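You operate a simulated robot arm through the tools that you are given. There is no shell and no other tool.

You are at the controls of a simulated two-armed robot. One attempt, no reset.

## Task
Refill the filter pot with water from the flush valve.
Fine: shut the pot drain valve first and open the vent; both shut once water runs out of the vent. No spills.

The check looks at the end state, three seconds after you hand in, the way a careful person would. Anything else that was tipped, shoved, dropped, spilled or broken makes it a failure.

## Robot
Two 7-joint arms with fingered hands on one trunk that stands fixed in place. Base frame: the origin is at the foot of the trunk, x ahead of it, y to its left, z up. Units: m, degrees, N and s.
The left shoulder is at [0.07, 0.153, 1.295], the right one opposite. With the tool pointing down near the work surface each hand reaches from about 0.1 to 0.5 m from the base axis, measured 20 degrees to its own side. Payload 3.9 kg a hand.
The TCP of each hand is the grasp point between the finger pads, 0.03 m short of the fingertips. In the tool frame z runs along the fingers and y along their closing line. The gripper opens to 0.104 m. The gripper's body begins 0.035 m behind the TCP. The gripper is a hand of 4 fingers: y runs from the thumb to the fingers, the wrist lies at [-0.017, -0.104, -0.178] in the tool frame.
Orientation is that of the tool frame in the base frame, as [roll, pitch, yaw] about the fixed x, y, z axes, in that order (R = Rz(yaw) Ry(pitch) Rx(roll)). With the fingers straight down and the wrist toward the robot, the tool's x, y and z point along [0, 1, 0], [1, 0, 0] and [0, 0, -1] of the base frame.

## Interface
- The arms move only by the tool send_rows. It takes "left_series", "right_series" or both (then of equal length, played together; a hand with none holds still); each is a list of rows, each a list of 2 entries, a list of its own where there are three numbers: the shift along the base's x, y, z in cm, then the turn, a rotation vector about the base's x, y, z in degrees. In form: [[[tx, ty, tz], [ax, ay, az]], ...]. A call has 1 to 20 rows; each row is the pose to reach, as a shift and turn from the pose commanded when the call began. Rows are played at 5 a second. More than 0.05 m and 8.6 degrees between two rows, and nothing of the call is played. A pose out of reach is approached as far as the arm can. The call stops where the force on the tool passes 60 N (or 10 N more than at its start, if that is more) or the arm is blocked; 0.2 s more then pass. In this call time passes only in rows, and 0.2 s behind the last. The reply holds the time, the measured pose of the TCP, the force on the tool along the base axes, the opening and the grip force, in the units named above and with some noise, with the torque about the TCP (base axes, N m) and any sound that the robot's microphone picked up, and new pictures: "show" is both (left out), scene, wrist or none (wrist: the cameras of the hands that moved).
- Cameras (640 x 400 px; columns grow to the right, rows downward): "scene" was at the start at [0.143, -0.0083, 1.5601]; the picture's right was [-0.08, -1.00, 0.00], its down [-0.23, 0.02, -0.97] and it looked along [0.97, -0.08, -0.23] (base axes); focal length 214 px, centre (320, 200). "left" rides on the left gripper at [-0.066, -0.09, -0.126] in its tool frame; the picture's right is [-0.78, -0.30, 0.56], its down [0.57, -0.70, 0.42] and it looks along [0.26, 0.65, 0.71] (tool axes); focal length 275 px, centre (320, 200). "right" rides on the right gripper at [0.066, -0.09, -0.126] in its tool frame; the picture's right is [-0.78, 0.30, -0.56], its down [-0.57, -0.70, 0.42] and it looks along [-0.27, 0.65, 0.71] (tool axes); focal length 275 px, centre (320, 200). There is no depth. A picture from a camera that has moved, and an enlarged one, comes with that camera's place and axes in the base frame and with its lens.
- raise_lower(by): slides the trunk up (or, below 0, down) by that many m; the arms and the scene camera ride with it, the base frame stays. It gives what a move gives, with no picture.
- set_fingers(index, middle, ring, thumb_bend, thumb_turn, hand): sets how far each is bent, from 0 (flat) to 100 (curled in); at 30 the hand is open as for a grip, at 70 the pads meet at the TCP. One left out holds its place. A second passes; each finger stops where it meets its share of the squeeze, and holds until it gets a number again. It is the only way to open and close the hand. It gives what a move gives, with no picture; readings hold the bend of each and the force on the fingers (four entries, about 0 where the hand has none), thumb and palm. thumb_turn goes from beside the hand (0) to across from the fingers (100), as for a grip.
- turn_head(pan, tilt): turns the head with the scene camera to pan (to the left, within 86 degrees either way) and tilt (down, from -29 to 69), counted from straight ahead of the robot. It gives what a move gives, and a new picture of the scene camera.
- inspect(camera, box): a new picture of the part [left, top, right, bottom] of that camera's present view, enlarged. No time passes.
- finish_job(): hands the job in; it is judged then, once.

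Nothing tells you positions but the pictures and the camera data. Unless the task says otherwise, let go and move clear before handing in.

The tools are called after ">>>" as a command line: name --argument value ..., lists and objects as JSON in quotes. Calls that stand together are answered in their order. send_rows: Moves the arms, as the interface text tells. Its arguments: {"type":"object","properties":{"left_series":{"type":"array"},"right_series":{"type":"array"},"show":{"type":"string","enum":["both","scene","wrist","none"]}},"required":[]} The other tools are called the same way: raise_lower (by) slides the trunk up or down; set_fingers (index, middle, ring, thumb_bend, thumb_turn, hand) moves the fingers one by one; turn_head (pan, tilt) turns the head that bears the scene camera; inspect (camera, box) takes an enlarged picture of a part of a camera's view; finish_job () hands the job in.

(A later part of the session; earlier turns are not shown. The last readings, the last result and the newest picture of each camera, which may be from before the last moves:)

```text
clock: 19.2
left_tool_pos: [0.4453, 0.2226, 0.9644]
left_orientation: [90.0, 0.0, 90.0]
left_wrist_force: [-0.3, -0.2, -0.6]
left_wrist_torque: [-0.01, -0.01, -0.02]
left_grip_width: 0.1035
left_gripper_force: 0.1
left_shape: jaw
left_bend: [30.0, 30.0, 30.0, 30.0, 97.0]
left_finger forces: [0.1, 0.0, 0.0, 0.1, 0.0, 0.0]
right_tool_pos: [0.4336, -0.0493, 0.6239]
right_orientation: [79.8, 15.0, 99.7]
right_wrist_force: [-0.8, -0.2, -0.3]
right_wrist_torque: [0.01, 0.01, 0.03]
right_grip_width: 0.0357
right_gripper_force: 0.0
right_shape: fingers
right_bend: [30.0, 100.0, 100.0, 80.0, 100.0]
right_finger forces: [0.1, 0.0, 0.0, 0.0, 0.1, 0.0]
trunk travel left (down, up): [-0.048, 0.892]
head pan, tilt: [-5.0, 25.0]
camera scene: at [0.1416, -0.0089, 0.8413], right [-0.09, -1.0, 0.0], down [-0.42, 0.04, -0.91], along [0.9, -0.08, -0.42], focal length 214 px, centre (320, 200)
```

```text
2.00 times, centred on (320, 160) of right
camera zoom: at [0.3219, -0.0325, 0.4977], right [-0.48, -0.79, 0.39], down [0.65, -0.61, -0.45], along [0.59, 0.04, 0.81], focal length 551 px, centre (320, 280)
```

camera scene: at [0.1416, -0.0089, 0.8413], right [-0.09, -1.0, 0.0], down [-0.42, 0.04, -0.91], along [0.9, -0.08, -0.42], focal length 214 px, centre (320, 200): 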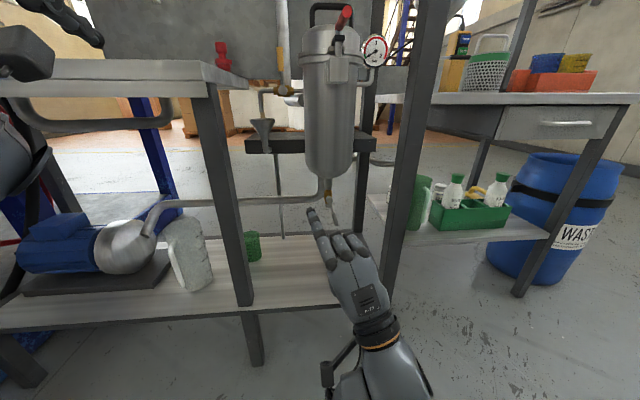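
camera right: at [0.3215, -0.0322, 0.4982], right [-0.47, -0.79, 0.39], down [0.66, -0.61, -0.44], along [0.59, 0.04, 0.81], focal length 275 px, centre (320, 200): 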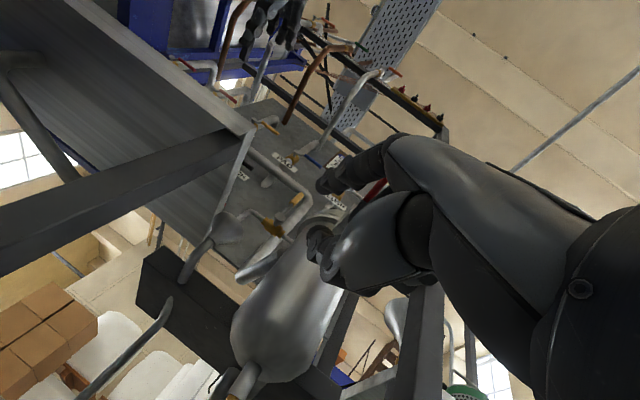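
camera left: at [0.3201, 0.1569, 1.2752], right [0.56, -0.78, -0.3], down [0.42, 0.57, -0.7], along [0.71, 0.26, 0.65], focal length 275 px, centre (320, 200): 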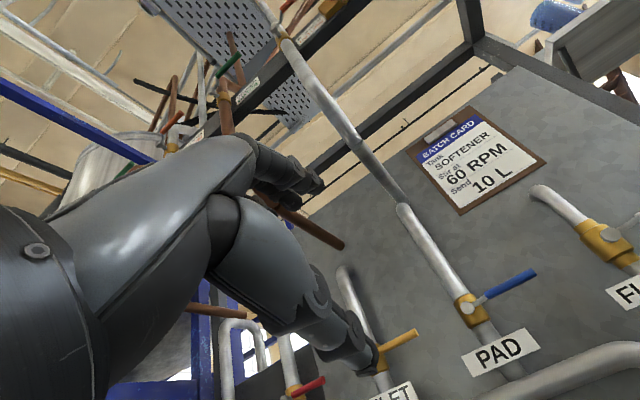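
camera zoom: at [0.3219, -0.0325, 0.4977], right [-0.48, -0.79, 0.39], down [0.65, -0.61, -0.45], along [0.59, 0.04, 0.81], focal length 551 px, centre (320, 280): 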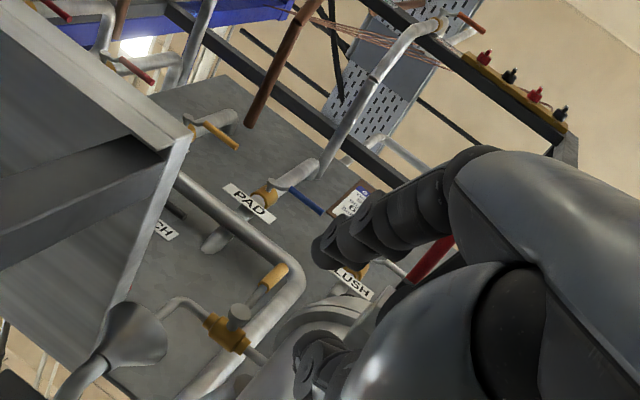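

The arm folded too tightly there and stopped early, without touching anything. I'll re-aim with the fingers tilted about 30° down and the wrist higher, in front of the drain lever and just left of it.

>>> send_rows --right_series '[[[1.5, 0, -1], [1.4, 5.1, -1.8]], [[3, 0, -2.5], [2.8, 10.3, -3.6]], [[4.5, -0.5, -4], [4.1, 15.4, -5.4]], [[6, -1, -6], [5.5, 20.5, -7.2]], [[7.5, -1.5, -8], [6.9, 25.7, -9.1]], [[8.5, -2, -10], [8.2, 30.8, -10.9]], [[9.5, -2.5, -11.5], [9.6, 36, -12.7]], [[11, -3.1, -13], [11, 41.1, -14.5]]]' --show "both"

>>> inspect --camera "scene" --box '[240, 140, 400, 240]'

>>> inspect --camera "right" --box '[160, 60, 480, 260]'

```text
clock: 20.2
left_tool_pos: [0.4438, 0.2236, 0.9663]
left_orientation: [90.0, 0.0, 89.9]
left_wrist_force: [-0.6, -0.3, -0.6]
left_wrist_torque: [-0.01, -0.01, -0.01]
left_grip_width: 0.1035
left_gripper_force: 0.1
left_shape: jaw
left_bend: [30.0, 30.0, 30.0, 30.0, 97.0]
left_finger forces: [0.0, 0.0, 0.0, 0.0, 0.1, 0.0]
right_tool_pos: [0.4805, -0.0388, 0.543]
right_orientation: [99.4, 16.3, 99.9]
right_wrist_force: [0.4, 0.7, 0.9]
right_wrist_torque: [0.02, 0.01, 0.04]
right_grip_width: 0.0358
right_gripper_force: 0.0
right_shape: fingers
right_bend: [30.0, 100.0, 100.0, 80.0, 100.0]
right_finger forces: [0.1, 0.1, 0.1, 0.0, 0.1, 0.0]
trunk travel left (down, up): [-0.048, 0.892]
head pan, tilt: [-5.0, 25.0]
stopped in row 4 (right hand): the arm was blocked; the commanded pose is now the measured one
camera scene: at [0.1415, -0.009, 0.8413], right [-0.09, -1.0, 0.0], down [-0.42, 0.04, -0.91], along [0.9, -0.08, -0.42], focal length 214 px, centre (320, 200)
camera right: at [0.3367, -0.0202, 0.4574], right [-0.38, -0.71, 0.59], down [0.43, -0.7, -0.57], along [0.82, 0.03, 0.58], focal length 275 px, centre (320, 200)
```

scene: 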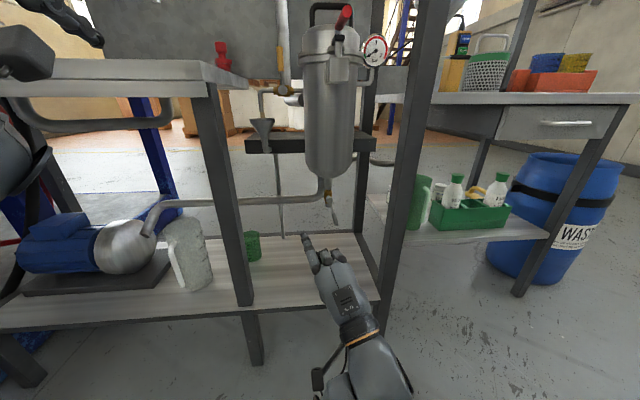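
right: 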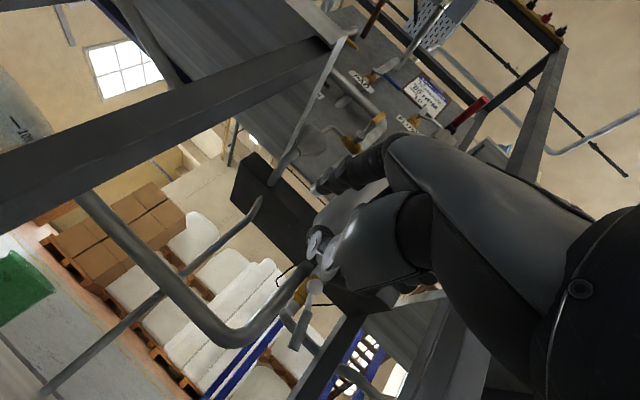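

```text
4.00 times, centred on (320, 190) of scene
camera zoom: at [0.1415, -0.009, 0.8413], right [-0.09, -1.0, 0.0], down [-0.42, 0.04, -0.91], along [0.9, -0.08, -0.42], focal length 858 px, centre (320, 240)
```

zoom: 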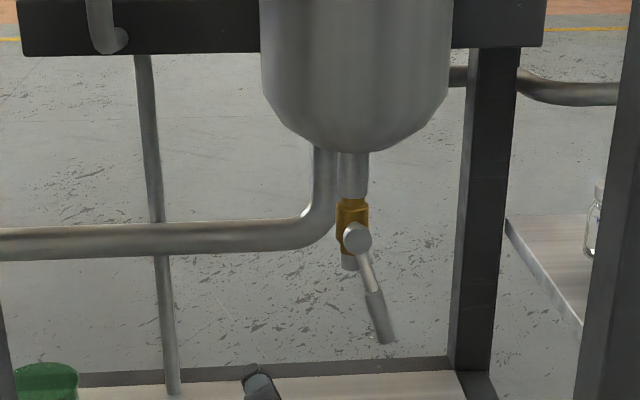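

```text
2.00 times, centred on (320, 160) of right
camera zoom: at [0.3367, -0.0202, 0.4574], right [-0.38, -0.71, 0.59], down [0.43, -0.7, -0.57], along [0.82, 0.03, 0.58], focal length 551 px, centre (320, 280)
```

zoom: 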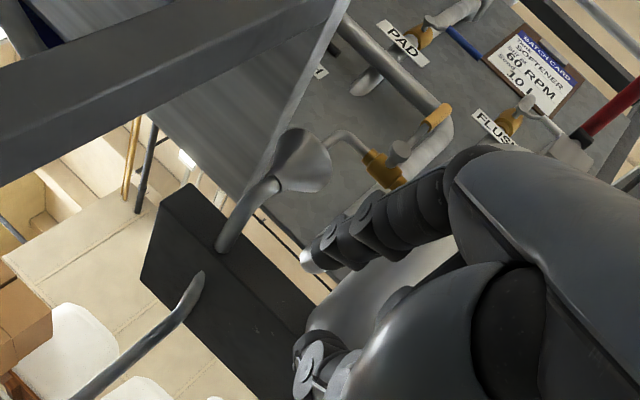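

The arm is near a joint limit this close to the body. I'll move forward in small straight steps first and see how it tracks.

>>> send_rows --right_series '[[[1.5, -1, 0], [0, 0, 0]], [[3, -2, 0], [0, 0, 0]], [[4.5, -3, 0], [0, 0, 0]], [[6, -4, 0], [0, 0, 0]]]' --show "none"

```text
clock: 21.2
left_tool_pos: [0.4434, 0.2229, 0.9654]
left_orientation: [90.1, 0.0, 90.0]
left_wrist_force: [0.8, 0.6, -0.4]
left_wrist_torque: [-0.01, 0.03, -0.02]
left_grip_width: 0.1036
left_gripper_force: 0.0
left_shape: jaw
left_bend: [30.0, 30.0, 30.0, 30.0, 97.0]
left_finger forces: [0.1, 0.1, 0.0, 0.1, 0.0, 0.0]
right_tool_pos: [0.5423, -0.0798, 0.5439]
right_orientation: [99.3, 16.0, 99.8]
right_wrist_force: [-0.6, 0.6, 0.5]
right_wrist_torque: [0.01, 0.02, 0.0]
right_grip_width: 0.0358
right_gripper_force: 0.1
right_shape: fingers
right_bend: [30.0, 100.0, 100.0, 80.0, 100.0]
right_finger forces: [0.1, 0.1, 0.1, 0.0, 0.1, 0.0]
trunk travel left (down, up): [-0.048, 0.892]
head pan, tilt: [-5.0, 25.0]
```

>>> send_rows --right_series '[[[0.5, -0.5, -1.5], [0, 0, 0]], [[1, -1, -3], [0, 0, 0]], [[1.5, -1.3, -4.5], [0, 0, 0]], [[2, -1.5, -5.5], [0, 0, 0]]]' --show "wrist"

>>> inspect --camera "scene" --box '[280, 160, 376, 220]'

>>> inspect --camera "right" --box '[240, 120, 400, 220]'

```text
clock: 22.2
left_tool_pos: [0.4444, 0.2235, 0.9653]
left_orientation: [90.2, 0.0, 90.1]
left_wrist_force: [0.4, 0.9, 0.5]
left_wrist_torque: [0.02, 0.02, 0.0]
left_grip_width: 0.104
left_gripper_force: 0.1
left_shape: jaw
left_bend: [30.0, 30.0, 30.0, 30.0, 97.0]
left_finger forces: [0.0, 0.0, 0.0, 0.1, 0.1, 0.0]
right_tool_pos: [0.561, -0.0947, 0.4887]
right_orientation: [99.4, 16.2, 99.9]
right_wrist_force: [-0.5, -0.3, -1.3]
right_wrist_torque: [0.04, 0.01, 0.0]
right_grip_width: 0.0357
right_gripper_force: 0.1
right_shape: fingers
right_bend: [30.0, 100.0, 100.0, 80.0, 100.0]
right_finger forces: [0.1, 0.0, 0.0, 0.0, 0.0, 0.1]
trunk travel left (down, up): [-0.048, 0.892]
head pan, tilt: [-5.0, 25.0]
camera right: at [0.4169, -0.0751, 0.4027], right [-0.38, -0.72, 0.58], down [0.43, -0.7, -0.57], along [0.82, 0.03, 0.58], focal length 275 px, centre (320, 200)
```

right: 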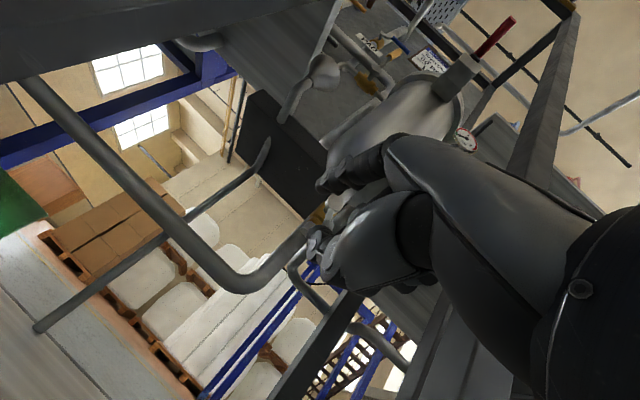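

```text
6.67 times, centred on (328, 190) of scene
camera zoom: at [0.1416, -0.009, 0.8413], right [-0.09, -1.0, 0.0], down [-0.42, 0.04, -0.91], along [0.9, -0.08, -0.42], focal length 1430 px, centre (267, 267)
```

zoom: 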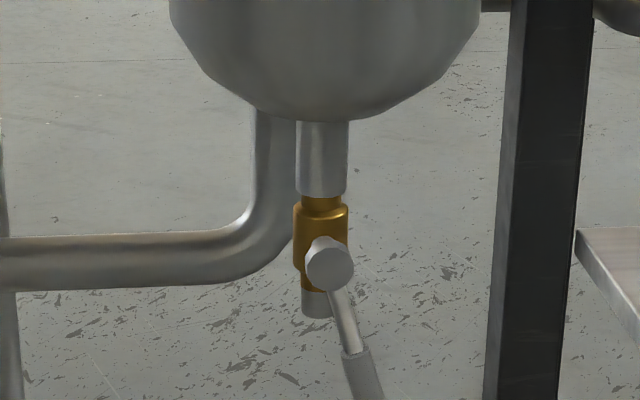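

```text
4.00 times, centred on (320, 170) of right
camera zoom: at [0.4169, -0.0751, 0.4027], right [-0.38, -0.72, 0.58], down [0.43, -0.7, -0.57], along [0.82, 0.03, 0.58], focal length 1101 px, centre (320, 320)
```

zoom: 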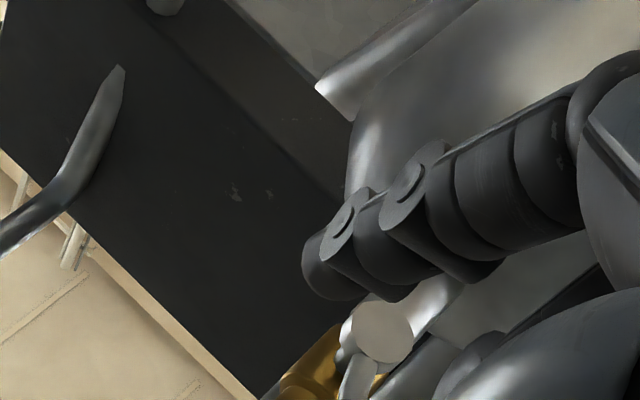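

>>> turn_head --pan -5 --tilt 38

>>> inspect --camera "scene" --box '[272, 110, 400, 190]'

```text
clock: 22.9
left_tool_pos: [0.4439, 0.2241, 0.965]
left_orientation: [90.1, 0.0, 90.0]
left_wrist_force: [0.9, 0.6, -0.1]
left_wrist_torque: [0.03, 0.0, -0.01]
left_grip_width: 0.1039
left_gripper_force: 0.0
left_shape: jaw
left_bend: [30.0, 30.0, 30.0, 30.0, 97.0]
left_finger forces: [0.0, 0.0, 0.0, 0.0, 0.1, 0.0]
right_tool_pos: [0.5623, -0.0954, 0.4884]
right_orientation: [99.4, 16.2, 99.8]
right_wrist_force: [0.1, 0.3, 0.2]
right_wrist_torque: [-0.02, -0.02, 0.02]
right_grip_width: 0.0356
right_gripper_force: 0.1
right_shape: fingers
right_bend: [30.0, 100.0, 100.0, 80.0, 100.0]
right_finger forces: [0.0, 0.0, 0.0, 0.0, 0.1, 0.0]
trunk travel left (down, up): [-0.048, 0.892]
head pan, tilt: [-5.0, 38.0]
camera scene: at [0.1358, -0.0085, 0.821], right [-0.09, -1.0, 0.0], down [-0.61, 0.05, -0.79], along [0.79, -0.07, -0.62], focal length 214 px, centre (320, 200)
```

scene: 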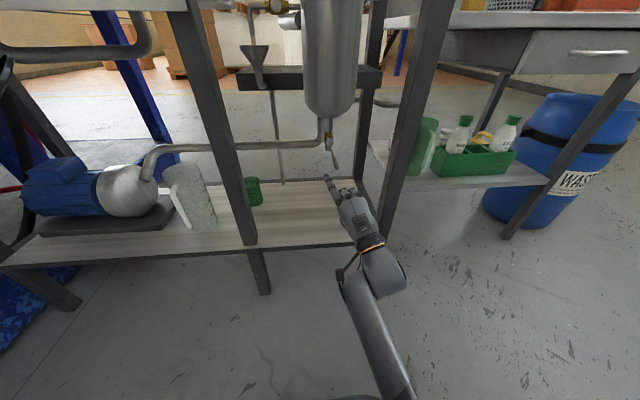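

```text
5.00 times, centred on (336, 150) of scene
camera zoom: at [0.1358, -0.0085, 0.821], right [-0.09, -1.0, 0.0], down [-0.61, 0.05, -0.79], along [0.79, -0.07, -0.62], focal length 1072 px, centre (240, 450)
```

zoom: 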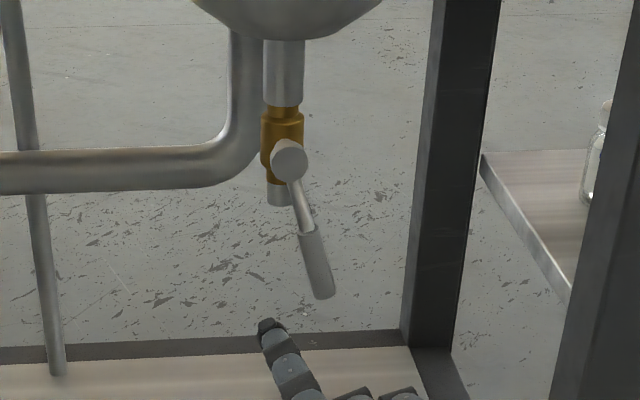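

The fingertip is where I computed it, to the left of and in front of the lever. I'll slide it forward past the lever's left side.

>>> send_rows --right_series '[[[2, 0, 0], [0, 0, 0]], [[4, -0.2, 0], [0, 0, 0]], [[6, -0.4, 0.2], [0, 0, 0]], [[7.8, -0.6, 0.4], [0, 0, 0]]]' --show "wrist"

>>> inspect --camera "scene" --box '[272, 110, 400, 190]'

>>> inspect --camera "right" --box '[240, 120, 400, 220]'

```text
clock: 23.9
left_tool_pos: [0.4436, 0.2234, 0.9655]
left_orientation: [90.1, 0.0, 89.9]
left_wrist_force: [-0.3, -0.1, 0.1]
left_wrist_torque: [0.0, -0.01, 0.0]
left_grip_width: 0.1036
left_gripper_force: 0.0
left_shape: jaw
left_bend: [30.0, 30.0, 30.0, 30.0, 97.0]
left_finger forces: [0.0, 0.1, 0.0, 0.0, 0.1, 0.0]
right_tool_pos: [0.639, -0.101, 0.4922]
right_orientation: [99.4, 16.1, 99.9]
right_wrist_force: [0.0, -0.2, -0.5]
right_wrist_torque: [-0.03, -0.01, -0.02]
right_grip_width: 0.0357
right_gripper_force: 0.0
right_shape: fingers
right_bend: [30.0, 100.0, 100.0, 80.0, 100.0]
right_finger forces: [0.0, 0.1, 0.0, 0.0, 0.1, 0.1]
trunk travel left (down, up): [-0.048, 0.892]
head pan, tilt: [-5.0, 38.0]
camera right: at [0.4951, -0.0813, 0.4067], right [-0.38, -0.72, 0.58], down [0.43, -0.7, -0.57], along [0.82, 0.03, 0.58], focal length 275 px, centre (320, 200)
```

right: 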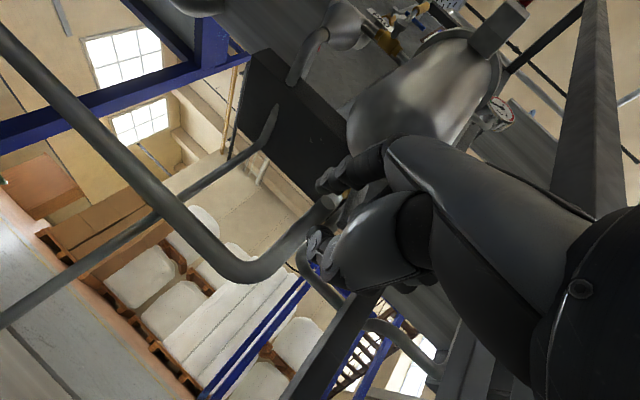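

```text
5.00 times, centred on (336, 150) of scene
camera zoom: at [0.1358, -0.0084, 0.8209], right [-0.09, -1.0, 0.0], down [-0.61, 0.05, -0.79], along [0.78, -0.07, -0.62], focal length 1072 px, centre (240, 450)
```

zoom: 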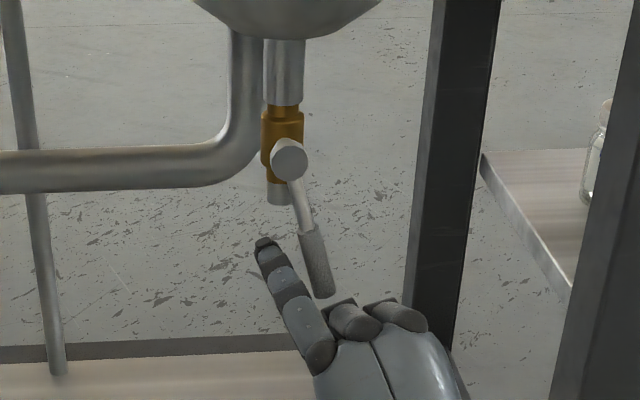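

```text
4.00 times, centred on (320, 170) of right
camera zoom: at [0.4951, -0.0813, 0.4067], right [-0.38, -0.72, 0.58], down [0.43, -0.7, -0.57], along [0.82, 0.03, 0.58], focal length 1101 px, centre (320, 320)
```

zoom: 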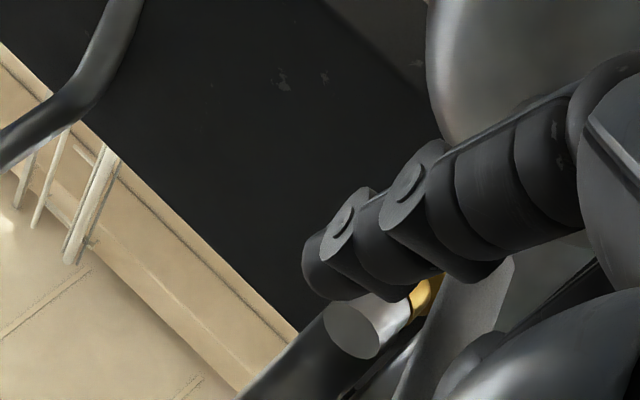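

The index is alongside the drain lever on its left. Now I'll sweep it right and up along an arc about the hub, in two parts, watching the force.

>>> send_rows --right_series '[[[0, -0.7, -0.1], [0, 0, 0]], [[0, -1.35, -0.15], [0, 0, 0]], [[0, -1.9, -0.1], [0, 0, 0]], [[0, -2.4, -0.05], [0, 0, 0]], [[0, -2.9, 0.05], [0, 0, 0]], [[0, -3.4, 0.2], [0, 0, 0]], [[0, -3.9, 0.4], [0, 0, 0]], [[0, -4.35, 0.65], [0, 0, 0]]]' --show "none"

>>> inspect --camera "scene" --box '[272, 110, 400, 190]'

```text
clock: 25.7
left_tool_pos: [0.446, 0.2228, 0.9651]
left_orientation: [90.0, 0.0, 90.1]
left_wrist_force: [0.2, 0.6, 0.2]
left_wrist_torque: [0.01, 0.0, -0.02]
left_grip_width: 0.104
left_gripper_force: 0.1
left_shape: jaw
left_bend: [30.0, 30.0, 30.0, 30.0, 97.0]
left_finger forces: [0.1, 0.0, 0.1, 0.1, 0.1, 0.0]
right_tool_pos: [0.6397, -0.1444, 0.499]
right_orientation: [99.4, 16.1, 99.8]
right_wrist_force: [0.1, 1.4, -1.4]
right_wrist_torque: [-0.13, -0.01, 0.01]
right_grip_width: 0.0356
right_gripper_force: 1.0
right_shape: fingers
right_bend: [30.0, 100.0, 100.0, 80.0, 100.0]
right_finger forces: [2.1, 0.0, 0.1, 0.0, 0.1, 0.0]
trunk travel left (down, up): [-0.048, 0.892]
head pan, tilt: [-5.0, 38.0]
```

```text
5.00 times, centred on (336, 150) of scene
camera zoom: at [0.1359, -0.0084, 0.8209], right [-0.09, -1.0, 0.0], down [-0.61, 0.05, -0.79], along [0.78, -0.07, -0.62], focal length 1072 px, centre (240, 450)
```

zoom: 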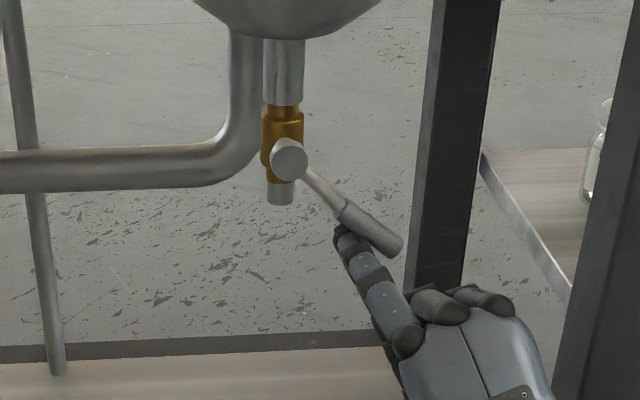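

The lever turns easily with about 2 N. I'll carry on up to horizontal.

>>> send_rows --right_series '[[[0.4, -0.45, 0.3], [0, 0, 0]], [[0.8, -0.85, 0.6], [0, 0, 0]], [[0.8, -1.25, 0.95], [0, 0, 0]], [[0.8, -1.6, 1.35], [0, 0, 0]], [[0.8, -1.9, 1.75], [0, 0, 0]], [[0.8, -2.2, 2.2], [0, 0, 0]], [[0.8, -2.45, 2.7], [0, 0, 0]], [[0.8, -2.65, 3.15], [0, 0, 0]], [[0.8, -2.75, 3.5], [0, 0, 0]]]' --show "none"

>>> inspect --camera "scene" --box '[272, 110, 400, 190]'

```text
clock: 27.7
left_tool_pos: [0.4448, 0.2238, 0.9644]
left_orientation: [90.1, 0.0, 90.1]
left_wrist_force: [-0.9, -0.1, 0.6]
left_wrist_torque: [0.06, 0.01, 0.02]
left_grip_width: 0.1037
left_gripper_force: 0.0
left_shape: jaw
left_bend: [30.0, 30.0, 30.0, 30.0, 97.0]
left_finger forces: [0.0, 0.0, 0.0, 0.0, 0.0, 0.0]
right_tool_pos: [0.648, -0.1728, 0.5344]
right_orientation: [99.4, 16.2, 99.9]
right_wrist_force: [-0.7, 1.7, -4.2]
right_wrist_torque: [-0.14, 0.02, 0.03]
right_grip_width: 0.0332
right_gripper_force: 2.5
right_shape: fingers
right_bend: [32.0, 100.0, 100.0, 80.0, 100.0]
right_finger forces: [3.8, 0.0, 0.1, 0.0, 0.0, 0.1]
trunk travel left (down, up): [-0.048, 0.892]
head pan, tilt: [-5.0, 38.0]
```

```text
5.00 times, centred on (336, 150) of scene
camera zoom: at [0.1362, -0.0085, 0.8208], right [-0.09, -1.0, 0.0], down [-0.61, 0.05, -0.79], along [0.78, -0.07, -0.62], focal length 1072 px, centre (240, 450)
```

zoom: 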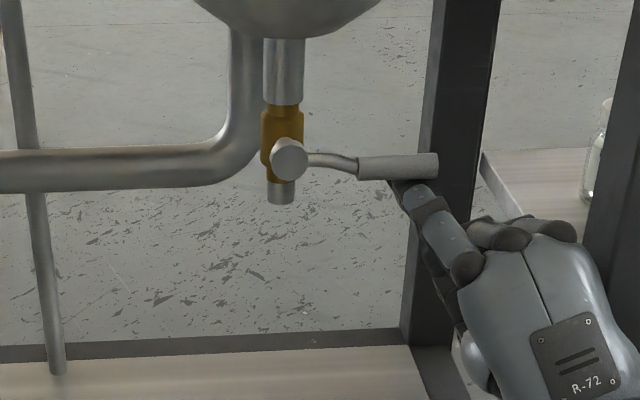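

The lever looks horizontal now. I'll nudge a little more to confirm it's on its stop.

>>> send_rows --right_series '[[[0, -0.1, 0.4], [0, 0, 0]], [[0, -0.1, 0.8], [0, 0, 0]]]' --show "none"

>>> inspect --camera "scene" --box '[272, 110, 400, 190]'

```text
clock: 28.3
left_tool_pos: [0.4458, 0.2233, 0.9636]
left_orientation: [90.2, 0.0, 89.7]
left_wrist_force: [0.2, -0.6, -0.2]
left_wrist_torque: [0.01, 0.01, 0.02]
left_grip_width: 0.1039
left_gripper_force: 0.0
left_shape: jaw
left_bend: [30.0, 30.0, 30.0, 30.0, 97.0]
left_finger forces: [0.0, 0.0, 0.0, 0.0, 0.1, 0.0]
right_tool_pos: [0.6501, -0.1732, 0.5376]
right_orientation: [99.7, 16.1, 100.0]
right_wrist_force: [-2.7, 3.0, -14.9]
right_wrist_torque: [-0.48, -0.07, 0.09]
right_grip_width: 0.0263
right_gripper_force: 6.9
right_shape: fingers
right_bend: [39.0, 100.0, 100.0, 80.0, 100.0]
right_finger forces: [13.9, 0.0, 0.0, 0.0, 0.0, 0.1]
trunk travel left (down, up): [-0.048, 0.892]
head pan, tilt: [-5.0, 38.0]
```

```text
5.00 times, centred on (336, 150) of scene
camera zoom: at [0.1369, -0.0085, 0.8205], right [-0.09, -1.0, 0.0], down [-0.61, 0.05, -0.79], along [0.78, -0.07, -0.62], focal length 1072 px, centre (240, 450)
```

zoom: 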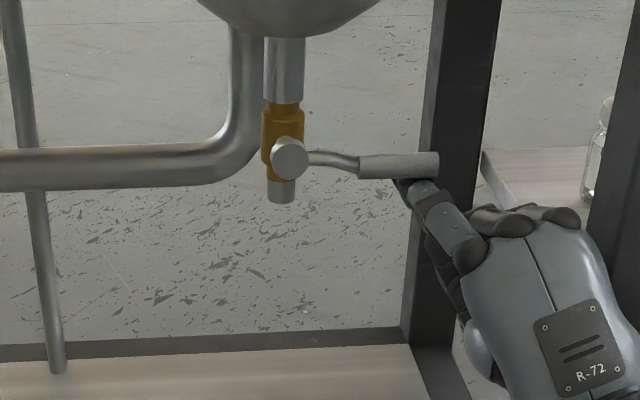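

The lever is hard on its stop (15 N and no motion), so the drain is shut. I'll drop the finger clear and back out.

>>> send_rows --right_series '[[[0, 0, -1], [0, 0, 0]], [[0, 0, -2.5], [0, 0, 0]], [[-2, 0, -3.5], [0, 0, 0]], [[-5, 0, -4], [0, 0, 0]], [[-8, -1, -4], [0, 0, 0]], [[-12, -2, -3], [0, 0, 0]], [[-15, -3, -1], [0, 0, 0]]]' --show "scene"

```text
clock: 29.9
left_tool_pos: [0.445, 0.2225, 0.9656]
left_orientation: [90.2, 0.0, 90.1]
left_wrist_force: [0.0, -0.8, -0.7]
left_wrist_torque: [0.02, 0.01, -0.01]
left_grip_width: 0.104
left_gripper_force: 0.0
left_shape: jaw
left_bend: [30.0, 30.0, 30.0, 30.0, 97.0]
left_finger forces: [0.0, 0.1, 0.0, 0.0, 0.1, 0.1]
right_tool_pos: [0.4973, -0.2027, 0.5315]
right_orientation: [99.4, 16.1, 100.0]
right_wrist_force: [-1.0, -1.1, 0.4]
right_wrist_torque: [-0.01, -0.01, 0.02]
right_grip_width: 0.0359
right_gripper_force: 0.0
right_shape: fingers
right_bend: [30.0, 100.0, 100.0, 80.0, 100.0]
right_finger forces: [0.0, 0.0, 0.1, 0.0, 0.1, 0.0]
trunk travel left (down, up): [-0.048, 0.892]
head pan, tilt: [-5.0, 38.0]
camera scene: at [0.1358, -0.0085, 0.8209], right [-0.09, -1.0, 0.0], down [-0.61, 0.05, -0.79], along [0.78, -0.07, -0.62], focal length 214 px, centre (320, 200)
```

scene: 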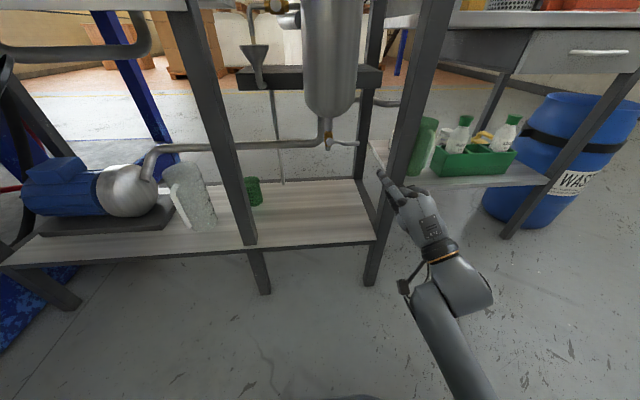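

Drain's shut. Now I'll raise the trunk to a height that serves both the vent (left hand) and the flush valve (right hand), and make the left hand point too.

>>> raise_lower --by 0.4

>>> raise_lower --by 0.1

>>> set_fingers --hand "left" --index 30 --middle 100 --ring 100 --thumb_bend 80 --thumb_turn 100

>>> turn_head --pan 0 --tilt 15

>>> inspect --camera "left" --box '[0, 0, 640, 400]'

>>> inspect --camera "right" --box '[0, 0, 640, 400]'

```text
clock: 33.8
left_tool_pos: [0.4444, 0.2231, 1.3643]
left_orientation: [90.2, 0.0, 89.9]
left_wrist_force: [-0.6, 0.5, -0.5]
left_wrist_torque: [-0.01, 0.0, 0.02]
left_grip_width: 0.104
left_gripper_force: 0.0
left_shape: jaw
left_bend: [30.0, 30.0, 30.0, 30.0, 97.0]
left_finger forces: [0.0, 0.0, 0.0, 0.0, 0.0, 0.1]
right_tool_pos: [0.4964, -0.2037, 0.9337]
right_orientation: [99.4, 16.1, 99.9]
right_wrist_force: [-0.3, -0.3, 0.2]
right_wrist_torque: [-0.01, -0.01, 0.0]
right_grip_width: 0.0358
right_gripper_force: 0.1
right_shape: fingers
right_bend: [30.0, 100.0, 100.0, 80.0, 100.0]
right_finger forces: [0.0, 0.0, 0.1, 0.1, 0.1, 0.0]
trunk travel left (down, up): [-0.448, 0.492]
head pan, tilt: [-5.0, 38.0]
```

```text
clock: 35.1
left_tool_pos: [0.4441, 0.2229, 1.4654]
left_orientation: [90.1, 0.0, 90.0]
left_wrist_force: [0.4, 0.5, -1.0]
left_wrist_torque: [-0.01, 0.01, 0.02]
left_grip_width: 0.1038
left_gripper_force: 0.0
left_shape: jaw
left_bend: [30.0, 30.0, 30.0, 30.0, 97.0]
left_finger forces: [0.0, 0.0, 0.0, 0.0, 0.0, 0.1]
right_tool_pos: [0.4971, -0.2026, 1.0325]
right_orientation: [99.4, 16.2, 100.1]
right_wrist_force: [0.2, -0.7, 0.6]
right_wrist_torque: [-0.04, 0.01, -0.01]
right_grip_width: 0.0358
right_gripper_force: 0.1
right_shape: fingers
right_bend: [30.0, 100.0, 100.0, 80.0, 100.0]
right_finger forces: [0.1, 0.1, 0.1, 0.1, 0.0, 0.0]
trunk travel left (down, up): [-0.548, 0.392]
head pan, tilt: [-5.0, 38.0]
```

```text
clock: 36.1
left_tool_pos: [0.444, 0.2226, 1.4647]
left_orientation: [90.1, 0.0, 89.9]
left_wrist_force: [-0.3, 0.5, 0.7]
left_wrist_torque: [-0.02, 0.0, -0.01]
left_grip_width: 0.0357
left_gripper_force: 0.1
left_shape: fingers
left_bend: [30.0, 100.0, 100.0, 80.0, 100.0]
left_finger forces: [0.1, 0.0, 0.0, 0.0, 0.1, 0.1]
right_tool_pos: [0.4973, -0.2024, 1.0337]
right_orientation: [99.4, 16.2, 99.7]
right_wrist_force: [0.3, -0.6, -0.5]
right_wrist_torque: [-0.04, -0.03, -0.01]
right_grip_width: 0.0358
right_gripper_force: 0.1
right_shape: fingers
right_bend: [30.0, 100.0, 100.0, 80.0, 100.0]
right_finger forces: [0.0, 0.0, 0.0, 0.0, 0.0, 0.1]
trunk travel left (down, up): [-0.548, 0.392]
head pan, tilt: [-5.0, 38.0]
```

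```text
clock: 37.0
left_tool_pos: [0.4435, 0.2227, 1.4644]
left_orientation: [90.1, 0.0, 89.9]
left_wrist_force: [-0.6, -0.6, 0.4]
left_wrist_torque: [0.01, 0.03, -0.02]
left_grip_width: 0.0356
left_gripper_force: 0.1
left_shape: fingers
left_bend: [30.0, 100.0, 100.0, 80.0, 100.0]
left_finger forces: [0.0, 0.0, 0.1, 0.0, 0.0, 0.0]
right_tool_pos: [0.4982, -0.2031, 1.0334]
right_orientation: [99.4, 16.1, 99.8]
right_wrist_force: [-0.1, 0.5, -0.1]
right_wrist_torque: [-0.02, -0.03, -0.03]
right_grip_width: 0.0357
right_gripper_force: 0.1
right_shape: fingers
right_bend: [30.0, 100.0, 100.0, 80.0, 100.0]
right_finger forces: [0.0, 0.0, 0.1, 0.1, 0.0, 0.0]
trunk travel left (down, up): [-0.548, 0.392]
head pan, tilt: [0.0, 15.0]
camera scene: at [0.1432, -0.0009, 1.3574], right [0.0, -1.0, 0.0], down [-0.26, 0.0, -0.97], along [0.97, 0.0, -0.26], focal length 214 px, centre (320, 200)
```

scene: 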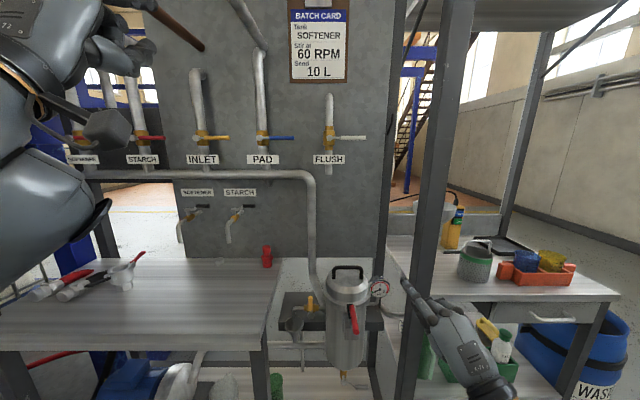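

```text
1.00 times, centred on (320, 200) of left (not enlarged: the box is as wide or as high as the picture)
camera zoom: at [0.3186, 0.157, 1.3758], right [0.56, -0.78, -0.3], down [0.42, 0.57, -0.7], along [0.72, 0.26, 0.65], focal length 275 px, centre (320, 200)
```

zoom: 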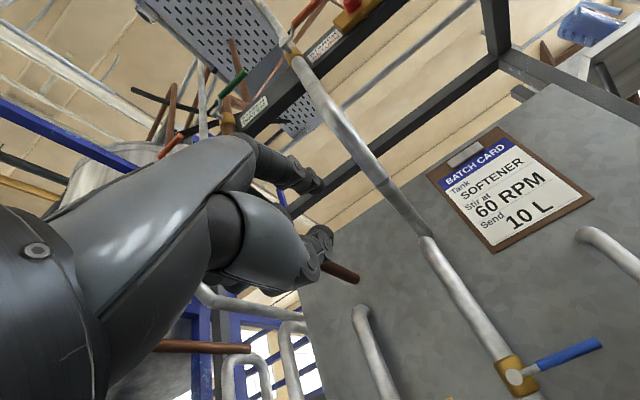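

```text
1.00 times, centred on (320, 200) of right (not enlarged: the box is as wide or as high as the picture)
camera zoom: at [0.3532, -0.1831, 0.9469], right [-0.38, -0.72, 0.58], down [0.43, -0.7, -0.57], along [0.82, 0.03, 0.58], focal length 275 px, centre (320, 200)
```

zoom: 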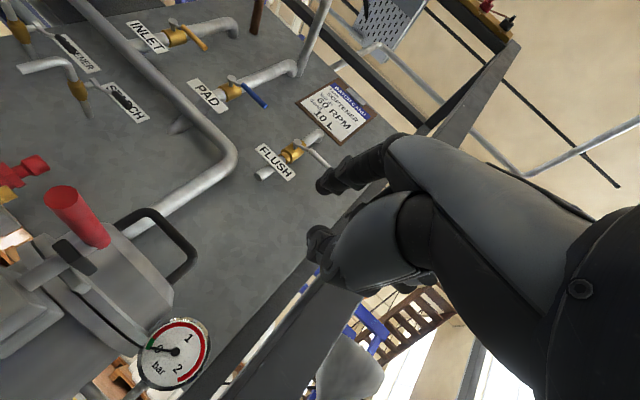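

>>> inspect --camera "scene" --box '[272, 270, 368, 330]'

>>> inspect --camera "scene" --box '[290, 90, 386, 150]'

>>> inspect --camera "right" --box '[240, 100, 400, 200]'

```text
6.67 times, centred on (320, 300) of scene
camera zoom: at [0.1432, -0.0009, 1.3574], right [0.0, -1.0, 0.0], down [-0.26, 0.0, -0.97], along [0.97, 0.0, -0.26], focal length 1430 px, centre (320, -467)
```

zoom: 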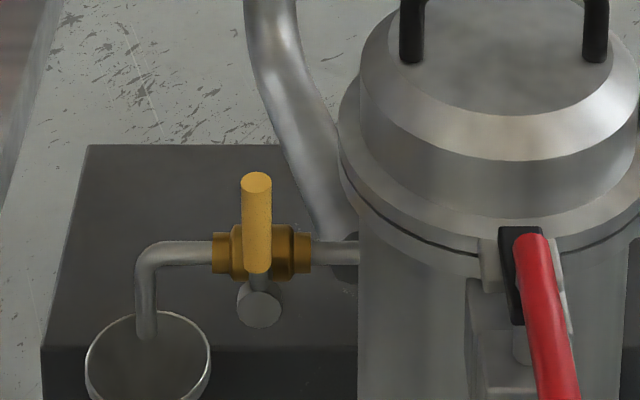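

```text
6.67 times, centred on (338, 120) of scene
camera zoom: at [0.1432, -0.0009, 1.3574], right [0.0, -1.0, 0.0], down [-0.26, 0.0, -0.97], along [0.97, 0.0, -0.26], focal length 1430 px, centre (200, 733)
```

zoom: 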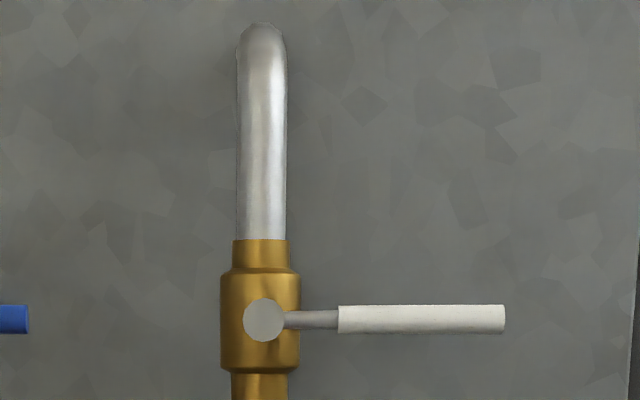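

```text
4.00 times, centred on (320, 150) of right
camera zoom: at [0.3532, -0.1831, 0.9469], right [-0.38, -0.72, 0.58], down [0.43, -0.7, -0.57], along [0.82, 0.03, 0.58], focal length 1101 px, centre (320, 400)
```

zoom: 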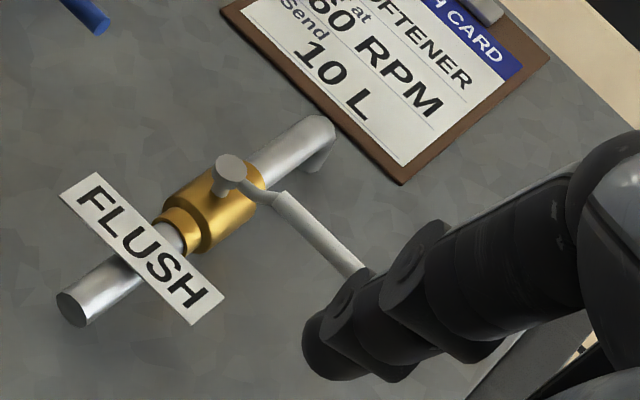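

>>> inspect --camera "right" --box '[100, 0, 260, 100]'

>>> inspect --camera "right" --box '[120, 80, 280, 180]'

>>> inspect --camera "right" --box '[0, 0, 160, 100]'

>>> inspect --camera "scene" --box '[60, 120, 220, 220]'

>>> inspect --camera "scene" --box '[220, 120, 380, 220]'

>>> inspect --camera "scene" --box '[260, 160, 420, 260]'

```text
4.00 times, centred on (180, 50) of right
camera zoom: at [0.3532, -0.1831, 0.9469], right [-0.38, -0.72, 0.58], down [0.43, -0.7, -0.57], along [0.82, 0.03, 0.58], focal length 1101 px, centre (880, 800)
```

zoom: 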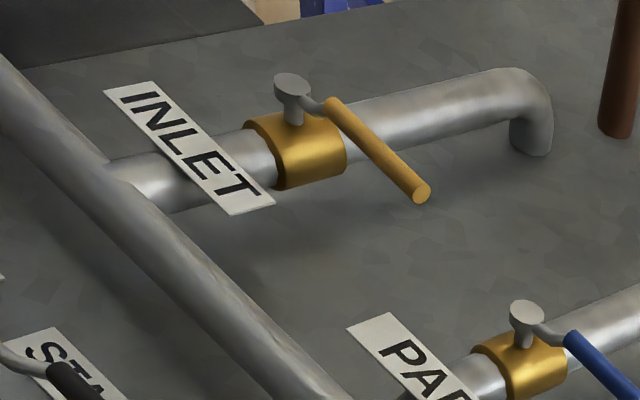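

```text
4.00 times, centred on (200, 130) of right
camera zoom: at [0.3532, -0.1831, 0.9469], right [-0.38, -0.72, 0.58], down [0.43, -0.7, -0.57], along [0.82, 0.03, 0.58], focal length 1101 px, centre (800, 480)
```

zoom: 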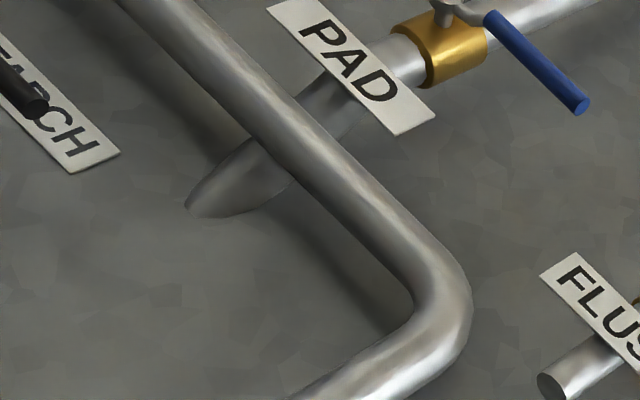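

```text
4.00 times, centred on (80, 50) of right
camera zoom: at [0.3532, -0.1831, 0.9469], right [-0.38, -0.72, 0.58], down [0.43, -0.7, -0.57], along [0.82, 0.03, 0.58], focal length 1101 px, centre (1280, 800)
```

zoom: 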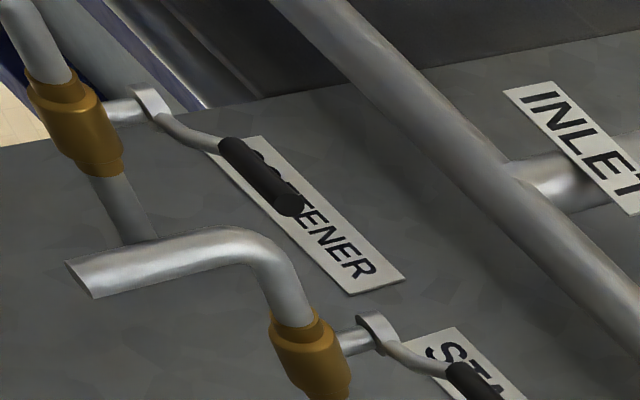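

```text
4.00 times, centred on (140, 170) of scene
camera zoom: at [0.1432, -0.0009, 1.3574], right [0.0, -1.0, 0.0], down [-0.26, 0.0, -0.97], along [0.97, 0.0, -0.26], focal length 858 px, centre (1040, 320)
```

zoom: 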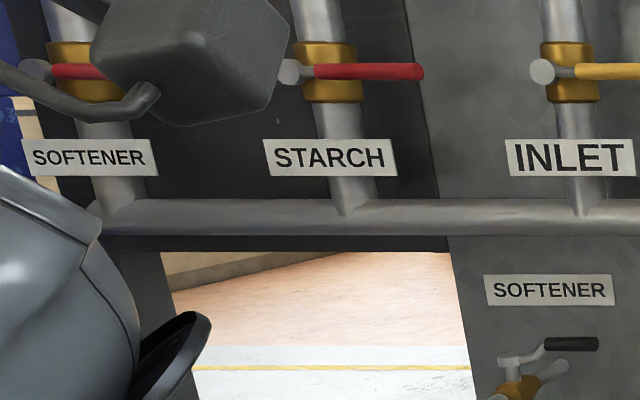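

```text
4.00 times, centred on (300, 170) of scene
camera zoom: at [0.1432, -0.0009, 1.3574], right [0.0, -1.0, 0.0], down [-0.26, 0.0, -0.97], along [0.97, 0.0, -0.26], focal length 858 px, centre (400, 320)
```

zoom: 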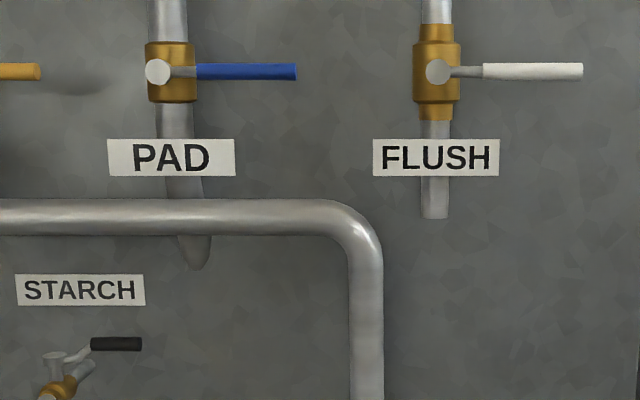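

```text
4.00 times, centred on (340, 210) of scene
camera zoom: at [0.1432, -0.0009, 1.3574], right [0.0, -1.0, 0.0], down [-0.26, 0.0, -0.97], along [0.97, 0.0, -0.26], focal length 858 px, centre (240, 160)
```

zoom: 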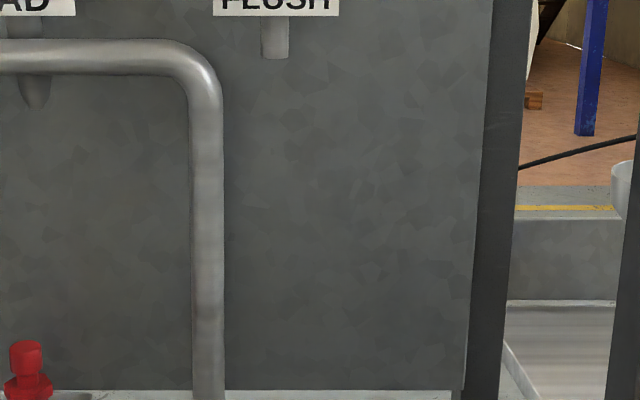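

The FLUSH tap and vent are both located: vent hub about [0.666, 0.025, 0.863] with its lever up to z 0.938, flush hub about [0.84, -0.03, 1.37] with its lever tip at [0.825, -0.14, 1.37]. I'll raise the right hand to flush height, clear in front, and level it.

>>> send_rows --right_series '[[[0, 0.5, 4], [2.1, -1, -1.05]], [[0, 1, 8], [4.2, -2, -2.1]], [[0, 1.5, 12], [6.3, -2.9, -3.15]], [[0, 2.5, 16], [8.4, -3.9, -4.2]], [[0, 3.5, 20], [10.4, -4.9, -5.3]], [[0, 4.5, 24], [12.5, -5.9, -6.3]], [[0, 5.5, 28], [14.6, -6.8, -7.4]], [[0, 6.3, 31.5], [16.7, -7.8, -8.4]], [[4, 6.3, 31.5], [16.7, -7.8, -8.4]], [[8, 6.3, 31.5], [16.7, -7.8, -8.4]], [[12, 6.3, 31.5], [16.7, -7.8, -8.4]]]' --show "both"

```text
clock: 39.4
left_tool_pos: [0.4458, 0.2232, 1.4637]
left_orientation: [90.2, 0.0, 89.9]
left_wrist_force: [0.7, -0.3, -0.1]
left_wrist_torque: [0.02, 0.0, 0.03]
left_grip_width: 0.0357
left_gripper_force: 0.1
left_shape: fingers
left_bend: [30.0, 100.0, 100.0, 80.0, 100.0]
left_finger forces: [0.0, 0.0, 0.0, 0.0, 0.1, 0.1]
right_tool_pos: [0.6195, -0.1395, 1.347]
right_orientation: [90.1, 0.1, 90.0]
right_wrist_force: [0.1, 1.0, -0.6]
right_wrist_torque: [0.0, -0.03, -0.03]
right_grip_width: 0.0357
right_gripper_force: 0.0
right_shape: fingers
right_bend: [30.0, 100.0, 100.0, 80.0, 100.0]
right_finger forces: [0.1, 0.0, 0.0, 0.0, 0.1, 0.0]
trunk travel left (down, up): [-0.548, 0.392]
head pan, tilt: [0.0, 15.0]
camera scene: at [0.1444, -0.0005, 1.3573], right [0.0, -1.0, 0.0], down [-0.26, 0.0, -0.97], along [0.97, 0.0, -0.26], focal length 214 px, centre (320, 200)
camera right: at [0.4935, -0.0742, 1.2554], right [-0.56, -0.78, 0.3], down [0.42, -0.57, -0.7], along [0.72, -0.26, 0.65], focal length 275 px, centre (320, 200)
```

scene: 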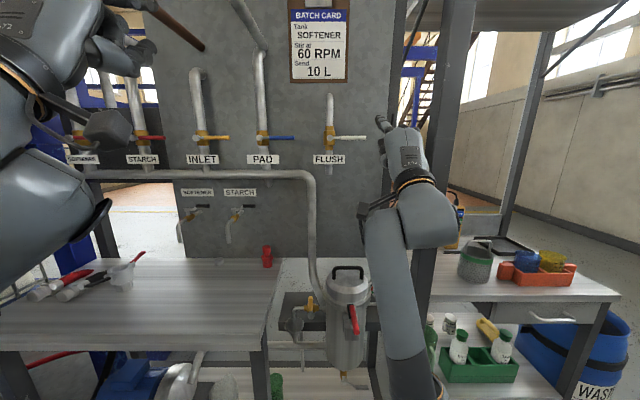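
right: 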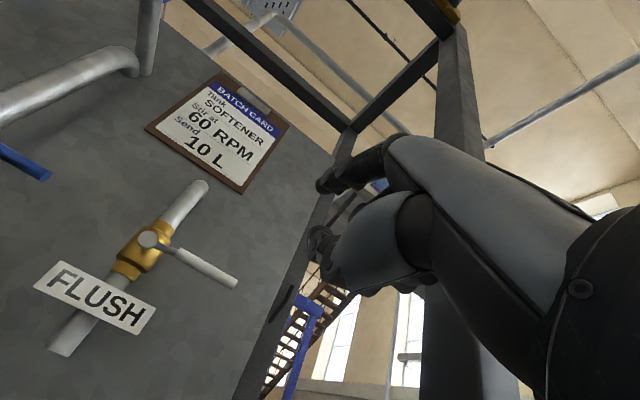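

The right hand is parked in front of the flush lever. Now I'll bring the left hand forward and down to just in front of the vent lever.

>>> send_rows --left_series '[[[5, 0, 0], [0, 0, 0]], [[10, -1, -1], [0, 0, 0]], [[13, -2, -5], [0, 0, 0]], [[13, -3.5, -9.5], [0, 0, 0]], [[13, -5, -14], [0, 0, 0]], [[13, -6.5, -18.5], [0, 0, 0]], [[13, -8, -23], [0, 0, 0]], [[13, -9.5, -27.5], [0, 0, 0]], [[13, -11, -32], [0, 0, 0]], [[13, -12.5, -36.5], [0, 0, 0]], [[13, -14, -41], [0, 0, 0]], [[13, -15.5, -45.5], [0, 0, 0]], [[13, -17, -50], [0, 0, 0]], [[12.5, -18.5, -54.5], [0, 0, 0]], [[12, -19.3, -58.5], [0, 0, 0]]]' --show "both"

>>> turn_head --pan 0 --tilt 35

>>> inspect --camera "scene" --box '[256, 170, 384, 250]'

>>> inspect --camera "left" --box '[200, 100, 440, 250]'

```text
refused: row 2 steps farther than a row can; nothing moved
```

```text
clock: 40.2
left_tool_pos: [0.4442, 0.2239, 1.4662]
left_orientation: [90.1, 0.0, 89.9]
left_wrist_force: [0.9, -0.2, 0.0]
left_wrist_torque: [0.0, -0.01, 0.05]
left_grip_width: 0.0358
left_gripper_force: 0.2
left_shape: fingers
left_bend: [30.0, 100.0, 100.0, 80.0, 100.0]
left_finger forces: [0.1, 0.0, 0.0, 0.0, 0.0, 0.1]
right_tool_pos: [0.6182, -0.14, 1.3485]
right_orientation: [90.1, 0.2, 90.0]
right_wrist_force: [0.1, -0.2, -0.3]
right_wrist_torque: [0.0, -0.01, 0.02]
right_grip_width: 0.0358
right_gripper_force: 0.0
right_shape: fingers
right_bend: [30.0, 100.0, 100.0, 80.0, 100.0]
right_finger forces: [0.1, 0.0, 0.1, 0.0, 0.0, 0.0]
trunk travel left (down, up): [-0.548, 0.392]
head pan, tilt: [0.0, 35.0]
camera scene: at [0.1379, -0.0008, 1.3256], right [0.0, -1.0, 0.0], down [-0.57, 0.0, -0.82], along [0.82, 0.0, -0.57], focal length 214 px, centre (320, 200)
```

scene: 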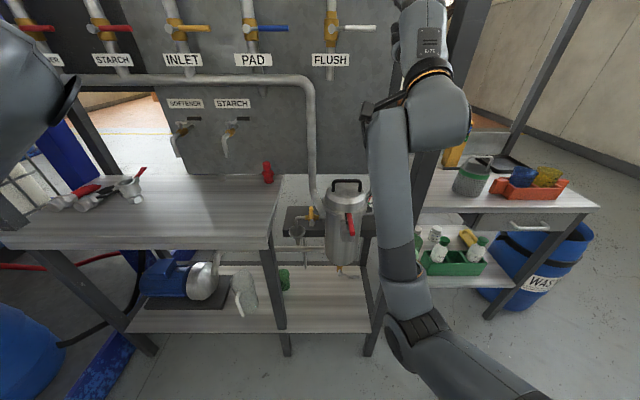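

```text
5.00 times, centred on (320, 210) of scene
camera zoom: at [0.1379, -0.0008, 1.3256], right [0.0, -1.0, 0.0], down [-0.57, 0.0, -0.82], along [0.82, 0.0, -0.57], focal length 1072 px, centre (320, 150)
```

zoom: 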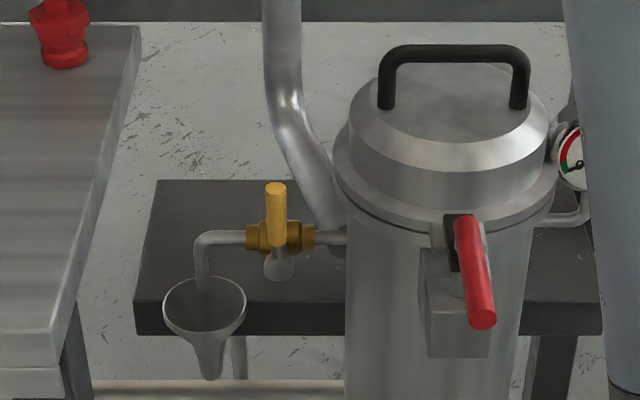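

```text
2.67 times, centred on (320, 175) of left
camera zoom: at [0.3186, 0.1571, 1.3758], right [0.56, -0.78, -0.3], down [0.42, 0.57, -0.7], along [0.71, 0.26, 0.65], focal length 734 px, centre (320, 267)
```

zoom: 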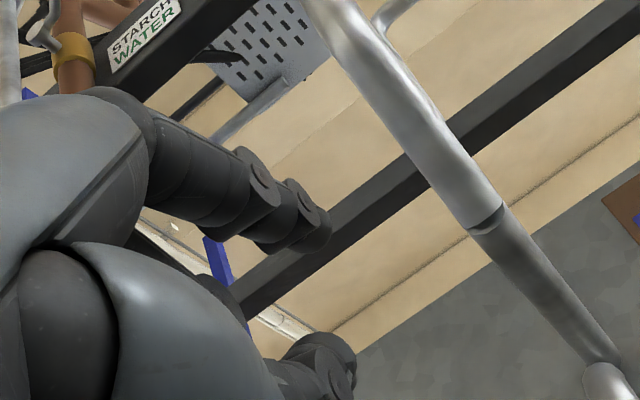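

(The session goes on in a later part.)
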